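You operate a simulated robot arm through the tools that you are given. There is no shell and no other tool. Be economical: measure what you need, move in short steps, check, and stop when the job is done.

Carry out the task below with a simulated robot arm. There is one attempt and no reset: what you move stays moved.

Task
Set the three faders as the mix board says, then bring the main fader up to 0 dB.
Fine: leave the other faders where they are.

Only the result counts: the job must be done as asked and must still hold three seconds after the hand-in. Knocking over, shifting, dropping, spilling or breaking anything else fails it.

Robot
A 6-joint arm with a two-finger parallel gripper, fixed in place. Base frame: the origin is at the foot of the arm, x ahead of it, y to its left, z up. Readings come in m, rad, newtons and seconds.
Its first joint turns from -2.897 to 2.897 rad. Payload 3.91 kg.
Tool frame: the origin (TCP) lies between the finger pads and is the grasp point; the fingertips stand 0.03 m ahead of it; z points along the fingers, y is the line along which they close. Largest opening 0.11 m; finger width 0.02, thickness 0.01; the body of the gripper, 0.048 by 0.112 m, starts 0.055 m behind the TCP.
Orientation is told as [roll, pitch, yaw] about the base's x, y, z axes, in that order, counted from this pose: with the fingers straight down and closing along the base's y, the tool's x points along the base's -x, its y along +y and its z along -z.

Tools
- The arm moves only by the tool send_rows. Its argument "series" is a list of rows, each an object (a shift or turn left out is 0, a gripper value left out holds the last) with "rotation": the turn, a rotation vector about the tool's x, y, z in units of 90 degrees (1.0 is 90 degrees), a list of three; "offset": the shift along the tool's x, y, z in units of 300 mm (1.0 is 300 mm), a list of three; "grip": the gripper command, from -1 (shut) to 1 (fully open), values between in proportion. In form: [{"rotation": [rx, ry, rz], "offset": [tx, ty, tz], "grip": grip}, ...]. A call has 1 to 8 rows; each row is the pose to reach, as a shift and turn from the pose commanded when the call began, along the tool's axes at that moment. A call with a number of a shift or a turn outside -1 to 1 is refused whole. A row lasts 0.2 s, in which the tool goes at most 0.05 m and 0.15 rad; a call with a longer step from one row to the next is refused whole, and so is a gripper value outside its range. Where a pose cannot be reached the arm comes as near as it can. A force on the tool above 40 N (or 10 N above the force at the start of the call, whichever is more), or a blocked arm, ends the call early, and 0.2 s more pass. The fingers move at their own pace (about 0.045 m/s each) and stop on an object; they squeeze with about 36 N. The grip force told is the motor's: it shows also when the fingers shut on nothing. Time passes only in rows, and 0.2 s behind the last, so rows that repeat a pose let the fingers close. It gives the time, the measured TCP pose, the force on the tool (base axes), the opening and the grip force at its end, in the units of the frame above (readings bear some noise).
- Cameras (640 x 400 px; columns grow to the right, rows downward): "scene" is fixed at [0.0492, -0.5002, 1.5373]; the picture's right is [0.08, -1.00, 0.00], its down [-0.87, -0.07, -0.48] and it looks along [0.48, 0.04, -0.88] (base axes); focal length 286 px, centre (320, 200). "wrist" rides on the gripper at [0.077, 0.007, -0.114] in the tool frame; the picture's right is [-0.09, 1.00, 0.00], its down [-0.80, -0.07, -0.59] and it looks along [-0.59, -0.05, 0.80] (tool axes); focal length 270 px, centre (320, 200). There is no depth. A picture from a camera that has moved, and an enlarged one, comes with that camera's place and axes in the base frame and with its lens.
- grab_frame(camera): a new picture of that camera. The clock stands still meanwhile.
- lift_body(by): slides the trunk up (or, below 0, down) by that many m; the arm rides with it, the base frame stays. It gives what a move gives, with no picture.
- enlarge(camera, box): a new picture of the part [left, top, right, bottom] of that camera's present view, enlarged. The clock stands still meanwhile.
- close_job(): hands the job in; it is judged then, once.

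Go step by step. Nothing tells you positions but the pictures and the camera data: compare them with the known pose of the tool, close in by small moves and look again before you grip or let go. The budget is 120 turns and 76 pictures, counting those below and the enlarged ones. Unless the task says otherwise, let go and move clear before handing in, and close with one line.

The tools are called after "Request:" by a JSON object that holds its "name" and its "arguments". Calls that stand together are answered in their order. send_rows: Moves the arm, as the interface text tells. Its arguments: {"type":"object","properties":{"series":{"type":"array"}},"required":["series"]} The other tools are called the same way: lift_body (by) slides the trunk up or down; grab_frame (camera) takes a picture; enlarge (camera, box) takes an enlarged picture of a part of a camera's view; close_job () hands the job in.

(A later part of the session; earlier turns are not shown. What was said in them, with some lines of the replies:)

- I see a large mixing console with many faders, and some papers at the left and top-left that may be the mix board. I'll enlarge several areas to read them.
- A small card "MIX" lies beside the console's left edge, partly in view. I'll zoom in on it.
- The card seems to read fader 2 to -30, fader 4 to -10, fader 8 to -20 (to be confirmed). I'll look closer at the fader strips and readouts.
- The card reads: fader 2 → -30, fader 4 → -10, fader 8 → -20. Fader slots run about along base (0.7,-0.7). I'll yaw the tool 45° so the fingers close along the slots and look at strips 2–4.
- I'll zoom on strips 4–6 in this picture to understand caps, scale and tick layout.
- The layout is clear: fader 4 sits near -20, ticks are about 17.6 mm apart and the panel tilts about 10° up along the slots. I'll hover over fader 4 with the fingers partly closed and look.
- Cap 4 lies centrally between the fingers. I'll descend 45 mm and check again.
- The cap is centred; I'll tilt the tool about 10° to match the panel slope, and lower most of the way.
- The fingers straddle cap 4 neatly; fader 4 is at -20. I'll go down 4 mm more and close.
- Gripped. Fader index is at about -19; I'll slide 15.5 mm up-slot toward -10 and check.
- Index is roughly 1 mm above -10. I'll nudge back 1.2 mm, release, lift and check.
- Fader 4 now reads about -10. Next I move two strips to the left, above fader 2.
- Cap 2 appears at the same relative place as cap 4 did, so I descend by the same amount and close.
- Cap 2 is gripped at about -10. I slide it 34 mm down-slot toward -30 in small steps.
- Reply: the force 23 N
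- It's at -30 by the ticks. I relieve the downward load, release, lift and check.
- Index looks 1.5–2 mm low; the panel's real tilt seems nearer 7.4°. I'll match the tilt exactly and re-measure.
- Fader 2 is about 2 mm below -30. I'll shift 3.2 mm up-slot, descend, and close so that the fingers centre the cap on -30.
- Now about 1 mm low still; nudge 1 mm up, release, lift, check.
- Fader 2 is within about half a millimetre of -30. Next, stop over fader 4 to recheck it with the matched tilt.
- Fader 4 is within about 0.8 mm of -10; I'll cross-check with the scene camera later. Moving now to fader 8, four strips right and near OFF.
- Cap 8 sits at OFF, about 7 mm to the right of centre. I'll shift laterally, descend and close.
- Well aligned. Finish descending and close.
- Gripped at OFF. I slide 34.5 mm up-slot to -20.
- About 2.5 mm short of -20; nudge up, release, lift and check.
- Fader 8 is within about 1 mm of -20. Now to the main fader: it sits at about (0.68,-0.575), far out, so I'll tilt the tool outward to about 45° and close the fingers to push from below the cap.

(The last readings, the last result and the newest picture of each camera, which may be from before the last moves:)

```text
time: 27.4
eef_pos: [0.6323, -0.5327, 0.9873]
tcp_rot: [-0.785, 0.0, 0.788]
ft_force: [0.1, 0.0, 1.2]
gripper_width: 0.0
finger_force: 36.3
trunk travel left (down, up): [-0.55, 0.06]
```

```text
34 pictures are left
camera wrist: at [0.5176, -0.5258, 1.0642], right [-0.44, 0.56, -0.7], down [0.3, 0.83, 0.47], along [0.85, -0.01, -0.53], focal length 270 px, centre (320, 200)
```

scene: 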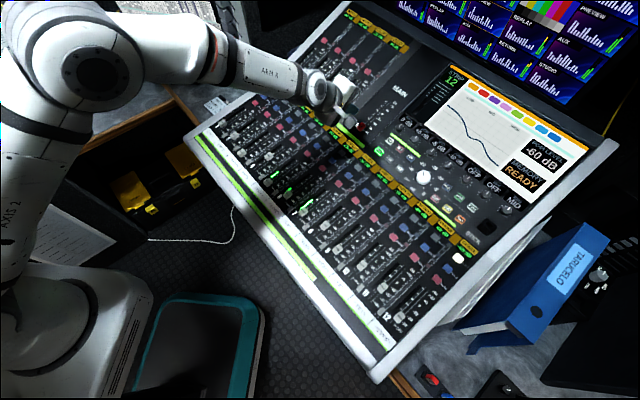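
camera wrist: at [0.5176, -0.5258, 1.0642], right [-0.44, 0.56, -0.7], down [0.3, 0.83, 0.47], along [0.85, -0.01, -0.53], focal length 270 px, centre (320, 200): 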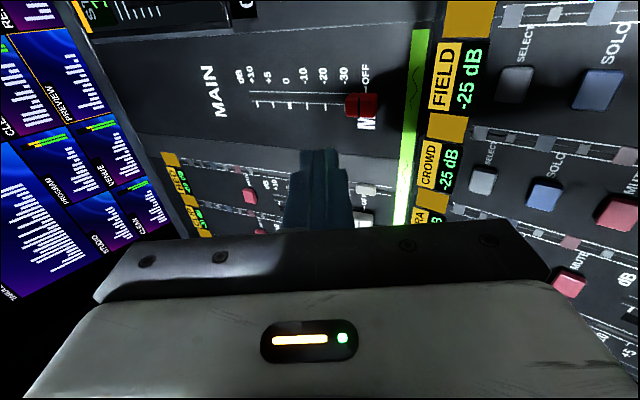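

The reach is fine and all three set faders are visible to the scene camera. I'll check them and the main fader there.

Request:
{"name": "enlarge", "arguments": {"camera": "scene", "box": [212, 105, 292, 155]}}

Request:
{"name": "enlarge", "arguments": {"camera": "scene", "box": [304, 188, 368, 228]}}

Request:
{"name": "enlarge", "arguments": {"camera": "scene", "box": [320, 85, 416, 145]}}

Request:
{"name": "enlarge", "arguments": {"camera": "wrist", "box": [220, 60, 412, 180]}}

```text
8.00 times, centred on (252, 130) of scene
camera zoom: at [0.0492, -0.5002, 1.5373], right [0.08, -1.0, 0.0], down [-0.87, -0.07, -0.48], along [0.48, 0.04, -0.88], focal length 2289 px, centre (864, 760)
```

zoom: 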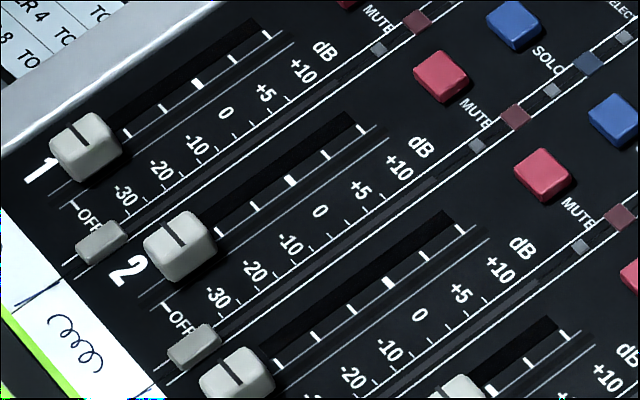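

```text
10.00 times, centred on (336, 208) of scene
camera zoom: at [0.0492, -0.5002, 1.5373], right [0.08, -1.0, 0.0], down [-0.87, -0.07, -0.48], along [0.48, 0.04, -0.88], focal length 2861 px, centre (160, 120)
```

zoom: 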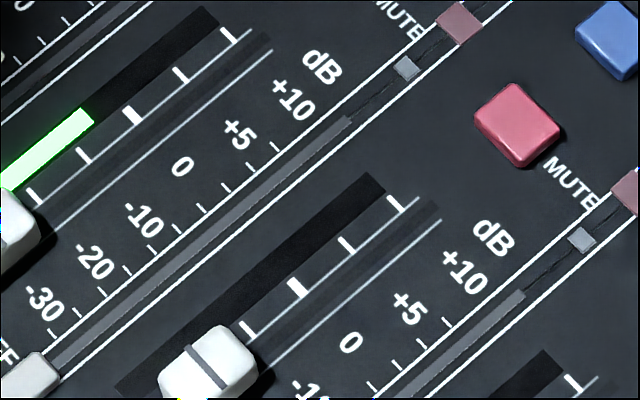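

```text
6.67 times, centred on (368, 115) of scene
camera zoom: at [0.0492, -0.5002, 1.5373], right [0.08, -1.0, 0.0], down [-0.87, -0.07, -0.48], along [0.48, 0.04, -0.88], focal length 1908 px, centre (0, 767)
```

zoom: 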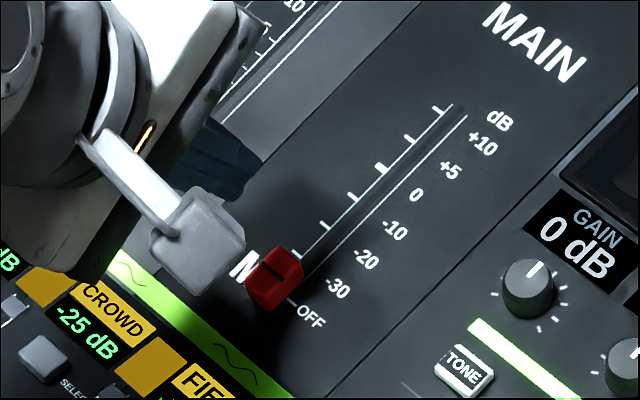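

```text
3.33 times, centred on (316, 120) of wrist
camera zoom: at [0.5176, -0.5258, 1.0642], right [-0.44, 0.56, -0.7], down [0.3, 0.83, 0.47], along [0.85, -0.01, -0.53], focal length 901 px, centre (333, 467)
```

zoom: 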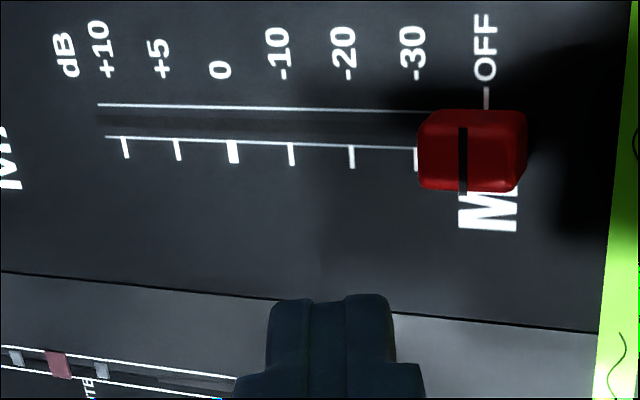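

By improved triangulation the main cap top is at about (0.657,-0.572,0.899), and the upper panel tilts about 26°. The set faders agree with their marks. I'll lower the closed fingers to just below (down-slot of) the main cap, stopping 25 mm high first.

Request:
{"name": "send_rows", "arguments": {"series": [{"offset": [0.016, 0.08, 0.075], "grip": -1}, {"offset": [0.032, 0.161, 0.151], "grip": -1}, {"offset": [0.032, 0.161, 0.151], "grip": -1}]}}

Request:
{"name": "enlarge", "arguments": {"camera": "wrist", "box": [160, 20, 480, 220]}}

Request:
{"name": "enlarge", "arguments": {"camera": "scene", "box": [320, 85, 416, 145]}}

```text
time: 28.2
eef_pos: [0.622, -0.5369, 0.9314]
tcp_rot: [-0.784, -0.002, 0.773]
ft_force: [0.1, 0.8, -0.3]
gripper_width: 0.0
finger_force: 36.0
out of reach, approached as far as the arm can: row 2, 3
trunk travel left (down, up): [-0.55, 0.06]
```

```text
2.00 times, centred on (320, 120) of wrist
camera zoom: at [0.508, -0.5292, 1.008], right [-0.43, 0.57, -0.7], down [0.31, 0.82, 0.47], along [0.85, -0.02, -0.53], focal length 541 px, centre (320, 360)
```

zoom: 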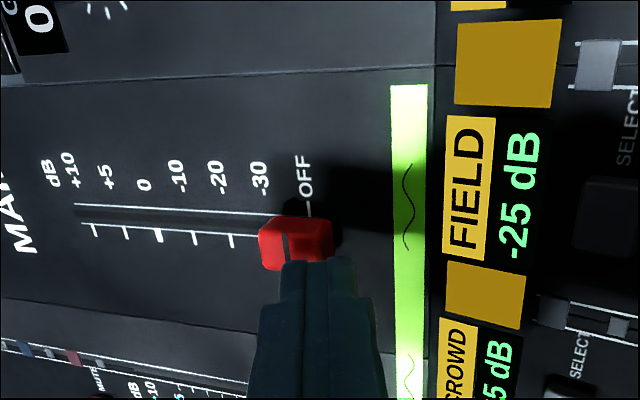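

```text
6.67 times, centred on (368, 115) of scene
camera zoom: at [0.0492, -0.5002, 1.5373], right [0.08, -1.0, 0.0], down [-0.87, -0.07, -0.48], along [0.48, 0.04, -0.88], focal length 1908 px, centre (0, 767)
```

zoom: 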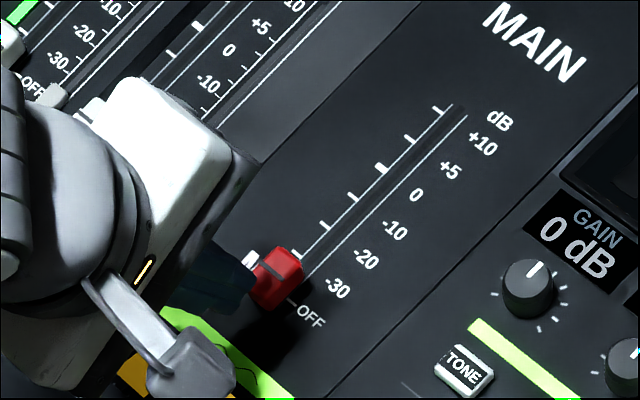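

The arm hits its reach limit at this height, so I'll raise the tool 0.15 m and then lower the trunk 0.15 m to gain reach.

Request:
{"name": "send_rows", "arguments": {"series": [{"offset": [0, -0.088, -0.088]}, {"offset": [0, -0.177, -0.177]}, {"offset": [0, -0.265, -0.265]}, {"offset": [0, -0.353, -0.353]}, {"offset": [0, -0.353, -0.353]}]}}

Request:
{"name": "lift_body", "arguments": {"by": -0.1}}

Request:
{"name": "grab_frame", "arguments": {"camera": "scene"}}

```text
time: 29.4
eef_pos: [0.6219, -0.5371, 1.0796]
tcp_rot: [-0.785, 0.001, 0.785]
ft_force: [0.8, -0.1, -0.1]
gripper_width: 0.0
finger_force: 36.5
out of reach, approached as far as the arm can: row 1, 2
trunk travel left (down, up): [-0.55, 0.06]
```

```text
time: 30.7
eef_pos: [0.6232, -0.5374, 0.9787]
tcp_rot: [-0.785, 0.001, 0.785]
ft_force: [0.6, 0.2, 0.3]
gripper_width: 0.0
finger_force: 35.4
trunk travel left (down, up): [-0.45, 0.16]
```

```text
27 pictures are left
```

scene: 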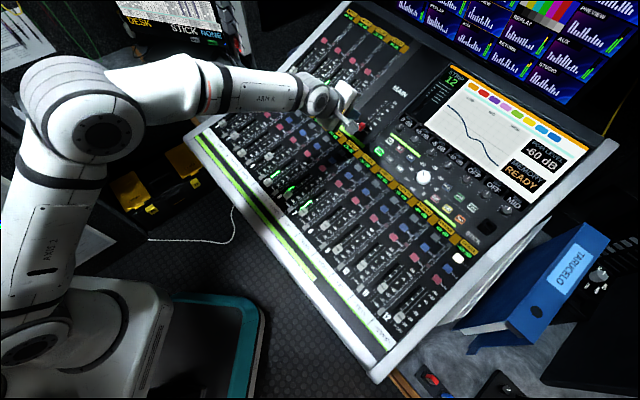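

Trunk lowering works. I'll raise the tool and lower the trunk another 0.15 m for margin.

Request:
{"name": "send_rows", "arguments": {"series": [{"offset": [0, -0.088, -0.088]}, {"offset": [0, -0.177, -0.177]}, {"offset": [0, -0.265, -0.265]}, {"offset": [0, -0.353, -0.353]}, {"offset": [0, -0.353, -0.353]}]}}

Request:
{"name": "lift_body", "arguments": {"by": -0.15}}

```text
time: 31.9
eef_pos: [0.6211, -0.5376, 1.1312]
tcp_rot: [-0.785, 0.0, 0.787]
ft_force: [0.1, -1.3, -0.2]
gripper_width: 0.0001
finger_force: 36.1
trunk travel left (down, up): [-0.45, 0.16]
```

```text
time: 33.7
eef_pos: [0.6204, -0.5378, 0.9803]
tcp_rot: [-0.786, -0.001, 0.785]
ft_force: [-0.1, 0.3, 0.2]
gripper_width: 0.0
finger_force: 36.0
trunk travel left (down, up): [-0.3, 0.31]
```

Trunk is now low enough. I descend to 20 mm above the start point just down-slot of the main cap and look.

Request:
{"name": "send_rows", "arguments": {"series": [{"offset": [-0.004, 0.083, 0.068], "grip": -1}, {"offset": [-0.008, 0.166, 0.135], "grip": -1}, {"offset": [-0.008, 0.166, 0.135], "grip": -1}]}}

Request:
{"name": "enlarge", "arguments": {"camera": "wrist", "box": [160, 20, 480, 220]}}

Request:
{"name": "enlarge", "arguments": {"camera": "scene", "box": [320, 85, 416, 145]}}

```text
time: 34.5
eef_pos: [0.6192, -0.5316, 0.9164]
tcp_rot: [-0.786, -0.001, 0.787]
ft_force: [-0.3, 0.1, -0.7]
gripper_width: 0.0
finger_force: 36.0
trunk travel left (down, up): [-0.3, 0.31]
```

```text
2.00 times, centred on (320, 120) of wrist
camera zoom: at [0.5036, -0.5247, 0.9937], right [-0.44, 0.56, -0.7], down [0.3, 0.83, 0.47], along [0.85, -0.01, -0.53], focal length 541 px, centre (320, 360)
```

zoom: 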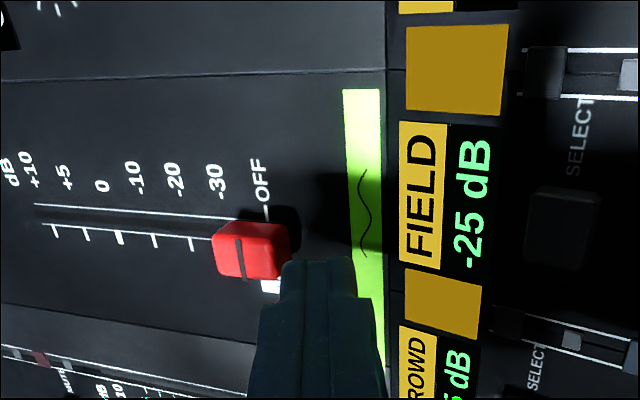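

```text
6.67 times, centred on (368, 115) of scene
camera zoom: at [0.0492, -0.5002, 1.5373], right [0.08, -1.0, 0.0], down [-0.87, -0.07, -0.48], along [0.48, 0.04, -0.88], focal length 1908 px, centre (0, 767)
```

zoom: 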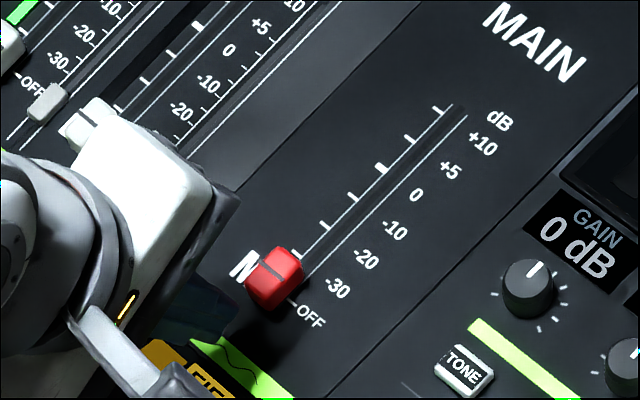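

Position matches predictions within 1–2 mm. I lower the last 20 mm along the panel normal, then look.

Request:
{"name": "send_rows", "arguments": {"series": [{"offset": [0, 0.012, 0.032], "grip": -1}, {"offset": [0, 0.023, 0.063], "grip": -1}, {"offset": [0, 0.023, 0.063], "grip": -1}]}}

Request:
{"name": "enlarge", "arguments": {"camera": "wrist", "box": [160, 20, 480, 220]}}

Request:
{"name": "enlarge", "arguments": {"camera": "scene", "box": [320, 85, 416, 145]}}

```text
time: 35.3
eef_pos: [0.6246, -0.5366, 0.8988]
tcp_rot: [-0.786, 0.002, 0.786]
ft_force: [-0.6, -0.1, 0.7]
gripper_width: 0.0001
finger_force: 36.0
trunk travel left (down, up): [-0.3, 0.31]
```

```text
2.00 times, centred on (320, 120) of wrist
camera zoom: at [0.51, -0.5302, 0.9762], right [-0.44, 0.56, -0.7], down [0.3, 0.83, 0.47], along [0.85, -0.01, -0.53], focal length 541 px, centre (320, 360)
```

zoom: 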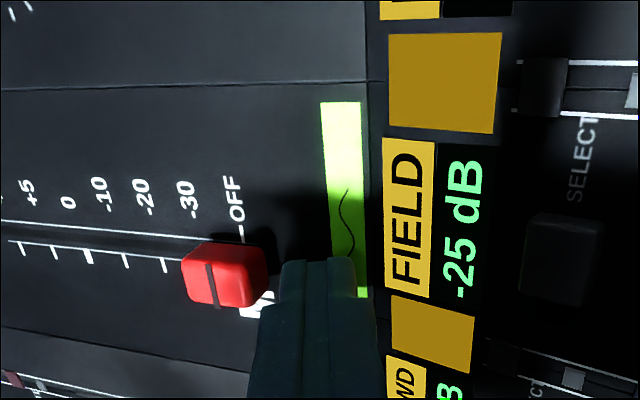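

```text
6.67 times, centred on (368, 115) of scene
camera zoom: at [0.0492, -0.5002, 1.5373], right [0.08, -1.0, 0.0], down [-0.87, -0.07, -0.48], along [0.48, 0.04, -0.88], focal length 1908 px, centre (0, 767)
```

zoom: 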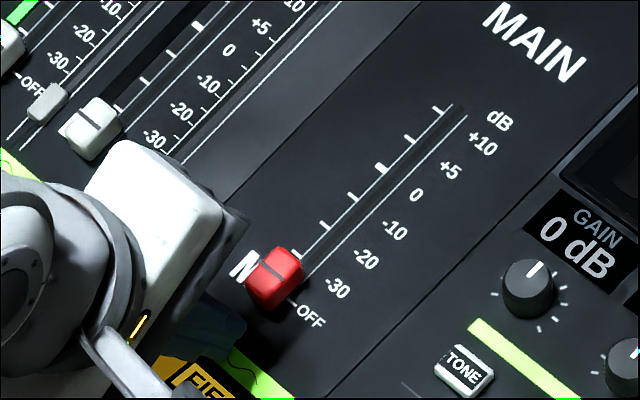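

The tip is just down-slot of the cap, about 5–10 mm away. I push 40 mm up along the slope and check.

Request:
{"name": "send_rows", "arguments": {"series": [{"offset": [0, -0.025, 0.009], "grip": -1}, {"offset": [0, -0.05, 0.018], "grip": -1}, {"offset": [0, -0.075, 0.027], "grip": -1}, {"offset": [0, -0.1, 0.036], "grip": -1}, {"offset": [0, -0.125, 0.0455], "grip": -1}, {"offset": [0, -0.125, 0.0455], "grip": -1}]}}

Request:
{"name": "enlarge", "arguments": {"camera": "wrist", "box": [160, 20, 480, 220]}}

Request:
{"name": "enlarge", "arguments": {"camera": "scene", "box": [320, 85, 416, 145]}}

```text
time: 36.7
eef_pos: [0.6494, -0.5639, 0.915]
tcp_rot: [-0.784, 0.0, 0.785]
ft_force: [-0.4, 0.9, -0.5]
gripper_width: 0.0001
finger_force: 36.1
trunk travel left (down, up): [-0.3, 0.31]
```

```text
2.00 times, centred on (320, 120) of wrist
camera zoom: at [0.5346, -0.5566, 0.9924], right [-0.44, 0.56, -0.7], down [0.3, 0.83, 0.47], along [0.85, -0.01, -0.53], focal length 541 px, centre (320, 360)
```

zoom: 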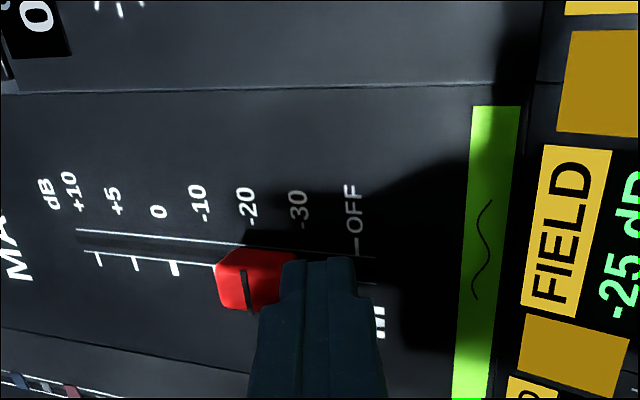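

```text
6.67 times, centred on (368, 115) of scene
camera zoom: at [0.0492, -0.5002, 1.5373], right [0.08, -1.0, 0.0], down [-0.87, -0.07, -0.48], along [0.48, 0.04, -0.88], focal length 1908 px, centre (0, 767)
```

zoom: 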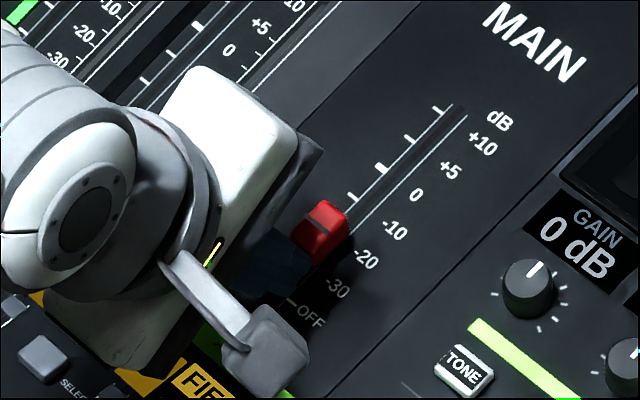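

Cap moved about 1.65 intervals to around -15. I push another 34 mm, then fine-tune.

Request:
{"name": "send_rows", "arguments": {"series": [{"offset": [0, -0.025, 0.009], "grip": -1}, {"offset": [0, -0.05, 0.018], "grip": -1}, {"offset": [0, -0.075, 0.027], "grip": -1}, {"offset": [0, -0.1, 0.036], "grip": -1}, {"offset": [0, -0.1065, 0.0385], "grip": -1}, {"offset": [0, -0.1065, 0.0385], "grip": -1}]}}

Request:
{"name": "enlarge", "arguments": {"camera": "wrist", "box": [220, 60, 380, 160]}}

Request:
{"name": "enlarge", "arguments": {"camera": "scene", "box": [344, 85, 408, 125]}}

```text
time: 38.1
eef_pos: [0.6695, -0.5857, 0.931]
tcp_rot: [-0.787, 0.0, 0.785]
ft_force: [-0.7, -0.1, 0.1]
gripper_width: 0.0
finger_force: 36.0
trunk travel left (down, up): [-0.3, 0.31]
```

```text
4.00 times, centred on (300, 110) of wrist
camera zoom: at [0.556, -0.5788, 1.0081], right [-0.44, 0.56, -0.7], down [0.3, 0.83, 0.47], along [0.85, -0.01, -0.53], focal length 1081 px, centre (400, 560)
```

zoom: 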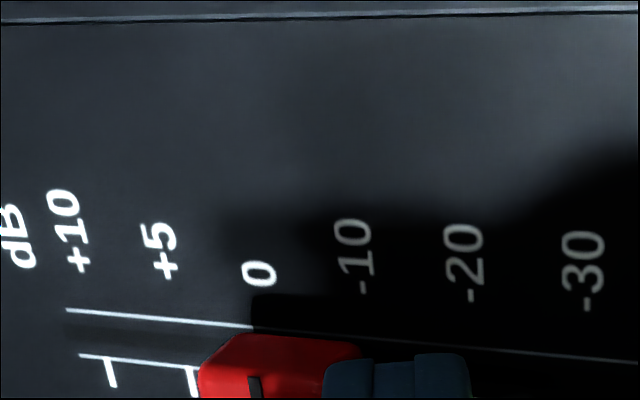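

```text
10.00 times, centred on (376, 105) of scene
camera zoom: at [0.0492, -0.5002, 1.5373], right [0.08, -1.0, 0.0], down [-0.87, -0.07, -0.48], along [0.48, 0.04, -0.88], focal length 2861 px, centre (-240, 1150)
```

zoom: 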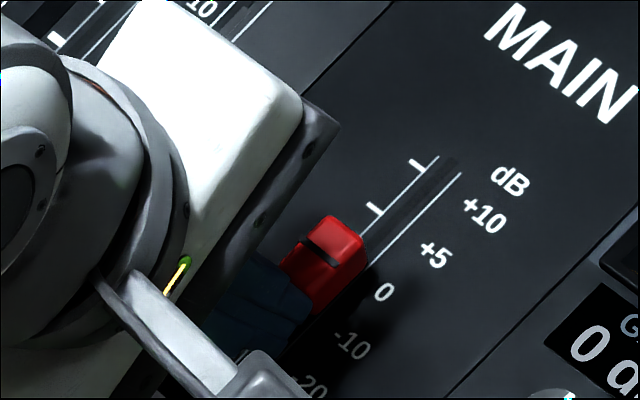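

The cap is now roughly -4 to -6 dB. Push 5 mm more and look closely.

Request:
{"name": "send_rows", "arguments": {"series": [{"offset": [0, -0.008, 0.003], "grip": -1}, {"offset": [0, -0.0157, 0.0057], "grip": -1}, {"offset": [0, -0.0157, 0.0057], "grip": -1}]}}

Request:
{"name": "enlarge", "arguments": {"camera": "wrist", "box": [210, 80, 370, 180]}}

```text
time: 38.9
eef_pos: [0.675, -0.5873, 0.9319]
tcp_rot: [-0.783, 0.001, 0.787]
ft_force: [-0.8, -0.1, 0.0]
gripper_width: 0.0003
finger_force: 35.3
trunk travel left (down, up): [-0.3, 0.31]
```

```text
4.00 times, centred on (290, 130) of wrist
camera zoom: at [0.5597, -0.5812, 1.0096], right [-0.44, 0.56, -0.7], down [0.3, 0.83, 0.47], along [0.85, -0.01, -0.53], focal length 1081 px, centre (440, 480)
```

zoom: 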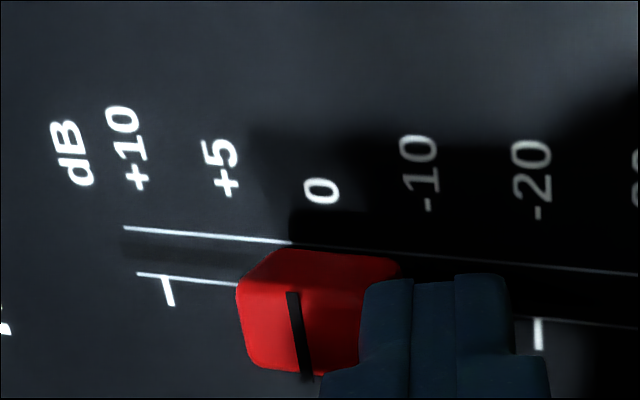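

About 3 mm remain. I push 3 mm, then back off down-slot and inspect.

Request:
{"name": "send_rows", "arguments": {"series": [{"offset": [0, -0.0094, 0.0034], "grip": -1}, {"offset": [0, -0.0094, 0.0034], "grip": -1}, {"offset": [0, 0.06, -0.02], "grip": -1}, {"offset": [0, 0.12, -0.08], "grip": -1}, {"offset": [0, 0.14, -0.18], "grip": -1}, {"offset": [0, 0.14, -0.28], "grip": -1}, {"offset": [0, 0.14, -0.28], "grip": -1}]}}

Request:
{"name": "enlarge", "arguments": {"camera": "scene", "box": [344, 85, 408, 125]}}

Request:
{"name": "grab_frame", "arguments": {"camera": "wrist"}}

```text
time: 40.5
eef_pos: [0.6097, -0.5275, 0.9625]
tcp_rot: [-0.785, -0.001, 0.786]
ft_force: [0.5, -0.3, 0.8]
gripper_width: 0.0
finger_force: 36.4
trunk travel left (down, up): [-0.3, 0.31]
```

```text
10.00 times, centred on (376, 105) of scene
camera zoom: at [0.0492, -0.5002, 1.5373], right [0.08, -1.0, 0.0], down [-0.87, -0.07, -0.48], along [0.48, 0.04, -0.88], focal length 2861 px, centre (-240, 1150)
```

zoom: 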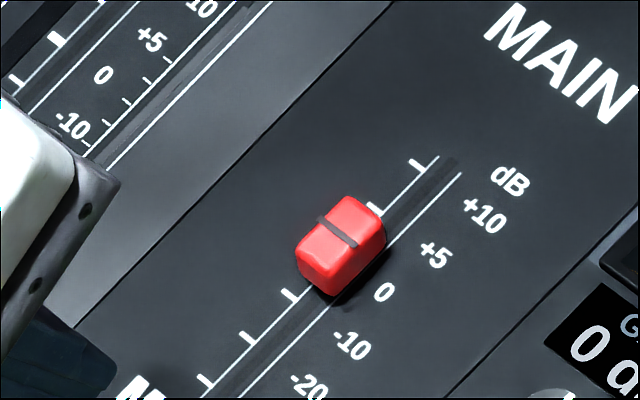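

```text
16 pictures are left
camera wrist: at [0.4953, -0.5195, 1.0395], right [-0.44, 0.56, -0.7], down [0.3, 0.83, 0.47], along [0.85, -0.01, -0.53], focal length 270 px, centre (320, 200)
```

wrist: 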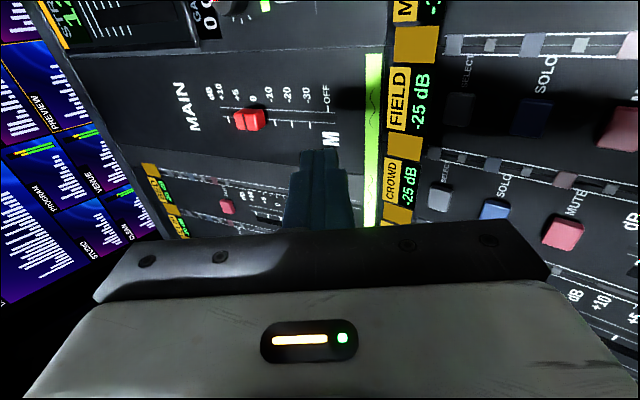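

By the scene camera the main index is right at 0 dB. I'll cross-check with the wrist camera.

Request:
{"name": "enlarge", "arguments": {"camera": "wrist", "box": [200, 70, 344, 160]}}

```text
4.44 times, centred on (272, 115) of wrist
camera zoom: at [0.4953, -0.5195, 1.0395], right [-0.44, 0.56, -0.7], down [0.3, 0.83, 0.47], along [0.85, -0.01, -0.53], focal length 1201 px, centre (533, 578)
```

zoom: 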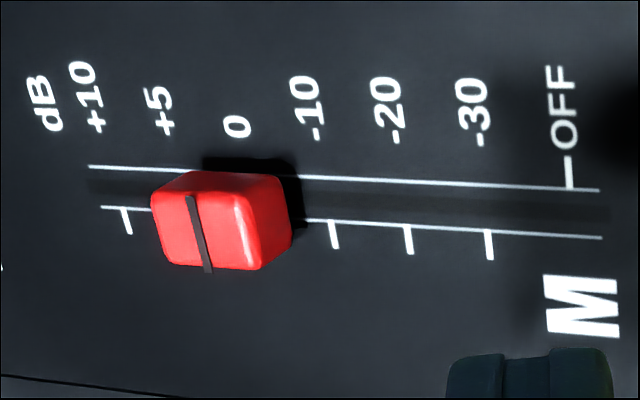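

Both views put the main at 0 dB. I'll retract the arm upward and take a final look.

Request:
{"name": "send_rows", "arguments": {"series": [{"offset": [0, -0.06, -0.11]}, {"offset": [0, -0.12, -0.22]}, {"offset": [0, -0.18, -0.33]}, {"offset": [0, -0.24, -0.44]}]}}

Request:
{"name": "grab_frame", "arguments": {"camera": "scene"}}

Request:
{"name": "enlarge", "arguments": {"camera": "scene", "box": [220, 110, 348, 190]}}

Request:
{"name": "enlarge", "arguments": {"camera": "scene", "box": [300, 180, 412, 250]}}

```text
time: 41.5
eef_pos: [0.5804, -0.4961, 1.1082]
tcp_rot: [-0.783, -0.002, 0.786]
ft_force: [0.5, -0.6, 0.1]
gripper_width: 0.0002
finger_force: 36.1
trunk travel left (down, up): [-0.3, 0.31]
```

```text
14 pictures are left
```

scene: 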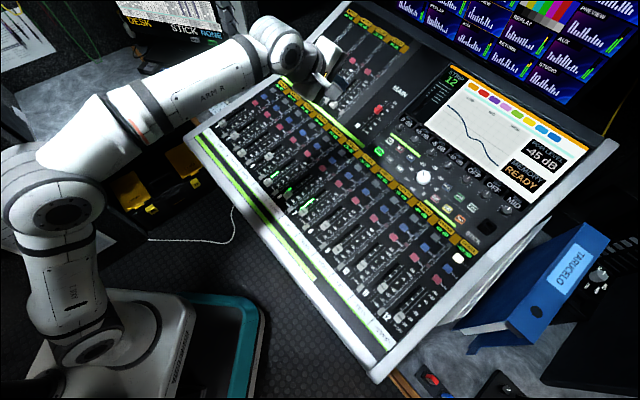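

```text
5.00 times, centred on (284, 150) of scene
camera zoom: at [0.0492, -0.5002, 1.5373], right [0.08, -1.0, 0.0], down [-0.87, -0.07, -0.48], along [0.48, 0.04, -0.88], focal length 1431 px, centre (500, 450)
```

zoom: 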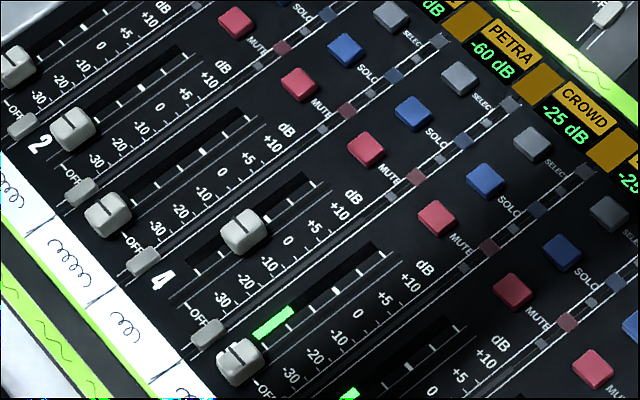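

```text
5.71 times, centred on (356, 215) of scene
camera zoom: at [0.0492, -0.5002, 1.5373], right [0.08, -1.0, 0.0], down [-0.87, -0.07, -0.48], along [0.48, 0.04, -0.88], focal length 1635 px, centre (114, 114)
```

zoom: 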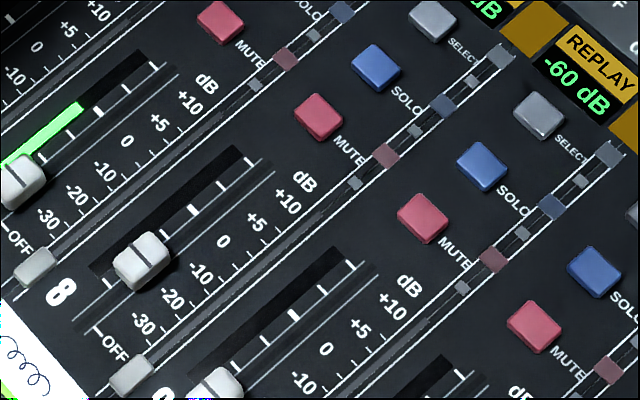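

The main fader is at 0 dB and the program level on the display now responds. Faders 2, 4 and 8 sit at -30, -10 and -20, the other faders look unmoved and the arm is clear, so I'm handing in.

Request:
{"name": "close_job", "arguments": {}}

```text
The job is handed in.
```

Faders 2, 4 and 8 are set to -30, -10 and -20 dB as the mix board says, each within about 1 mm of its mark, and the main fader is up at 0 dB; I didn't touch the other faders.
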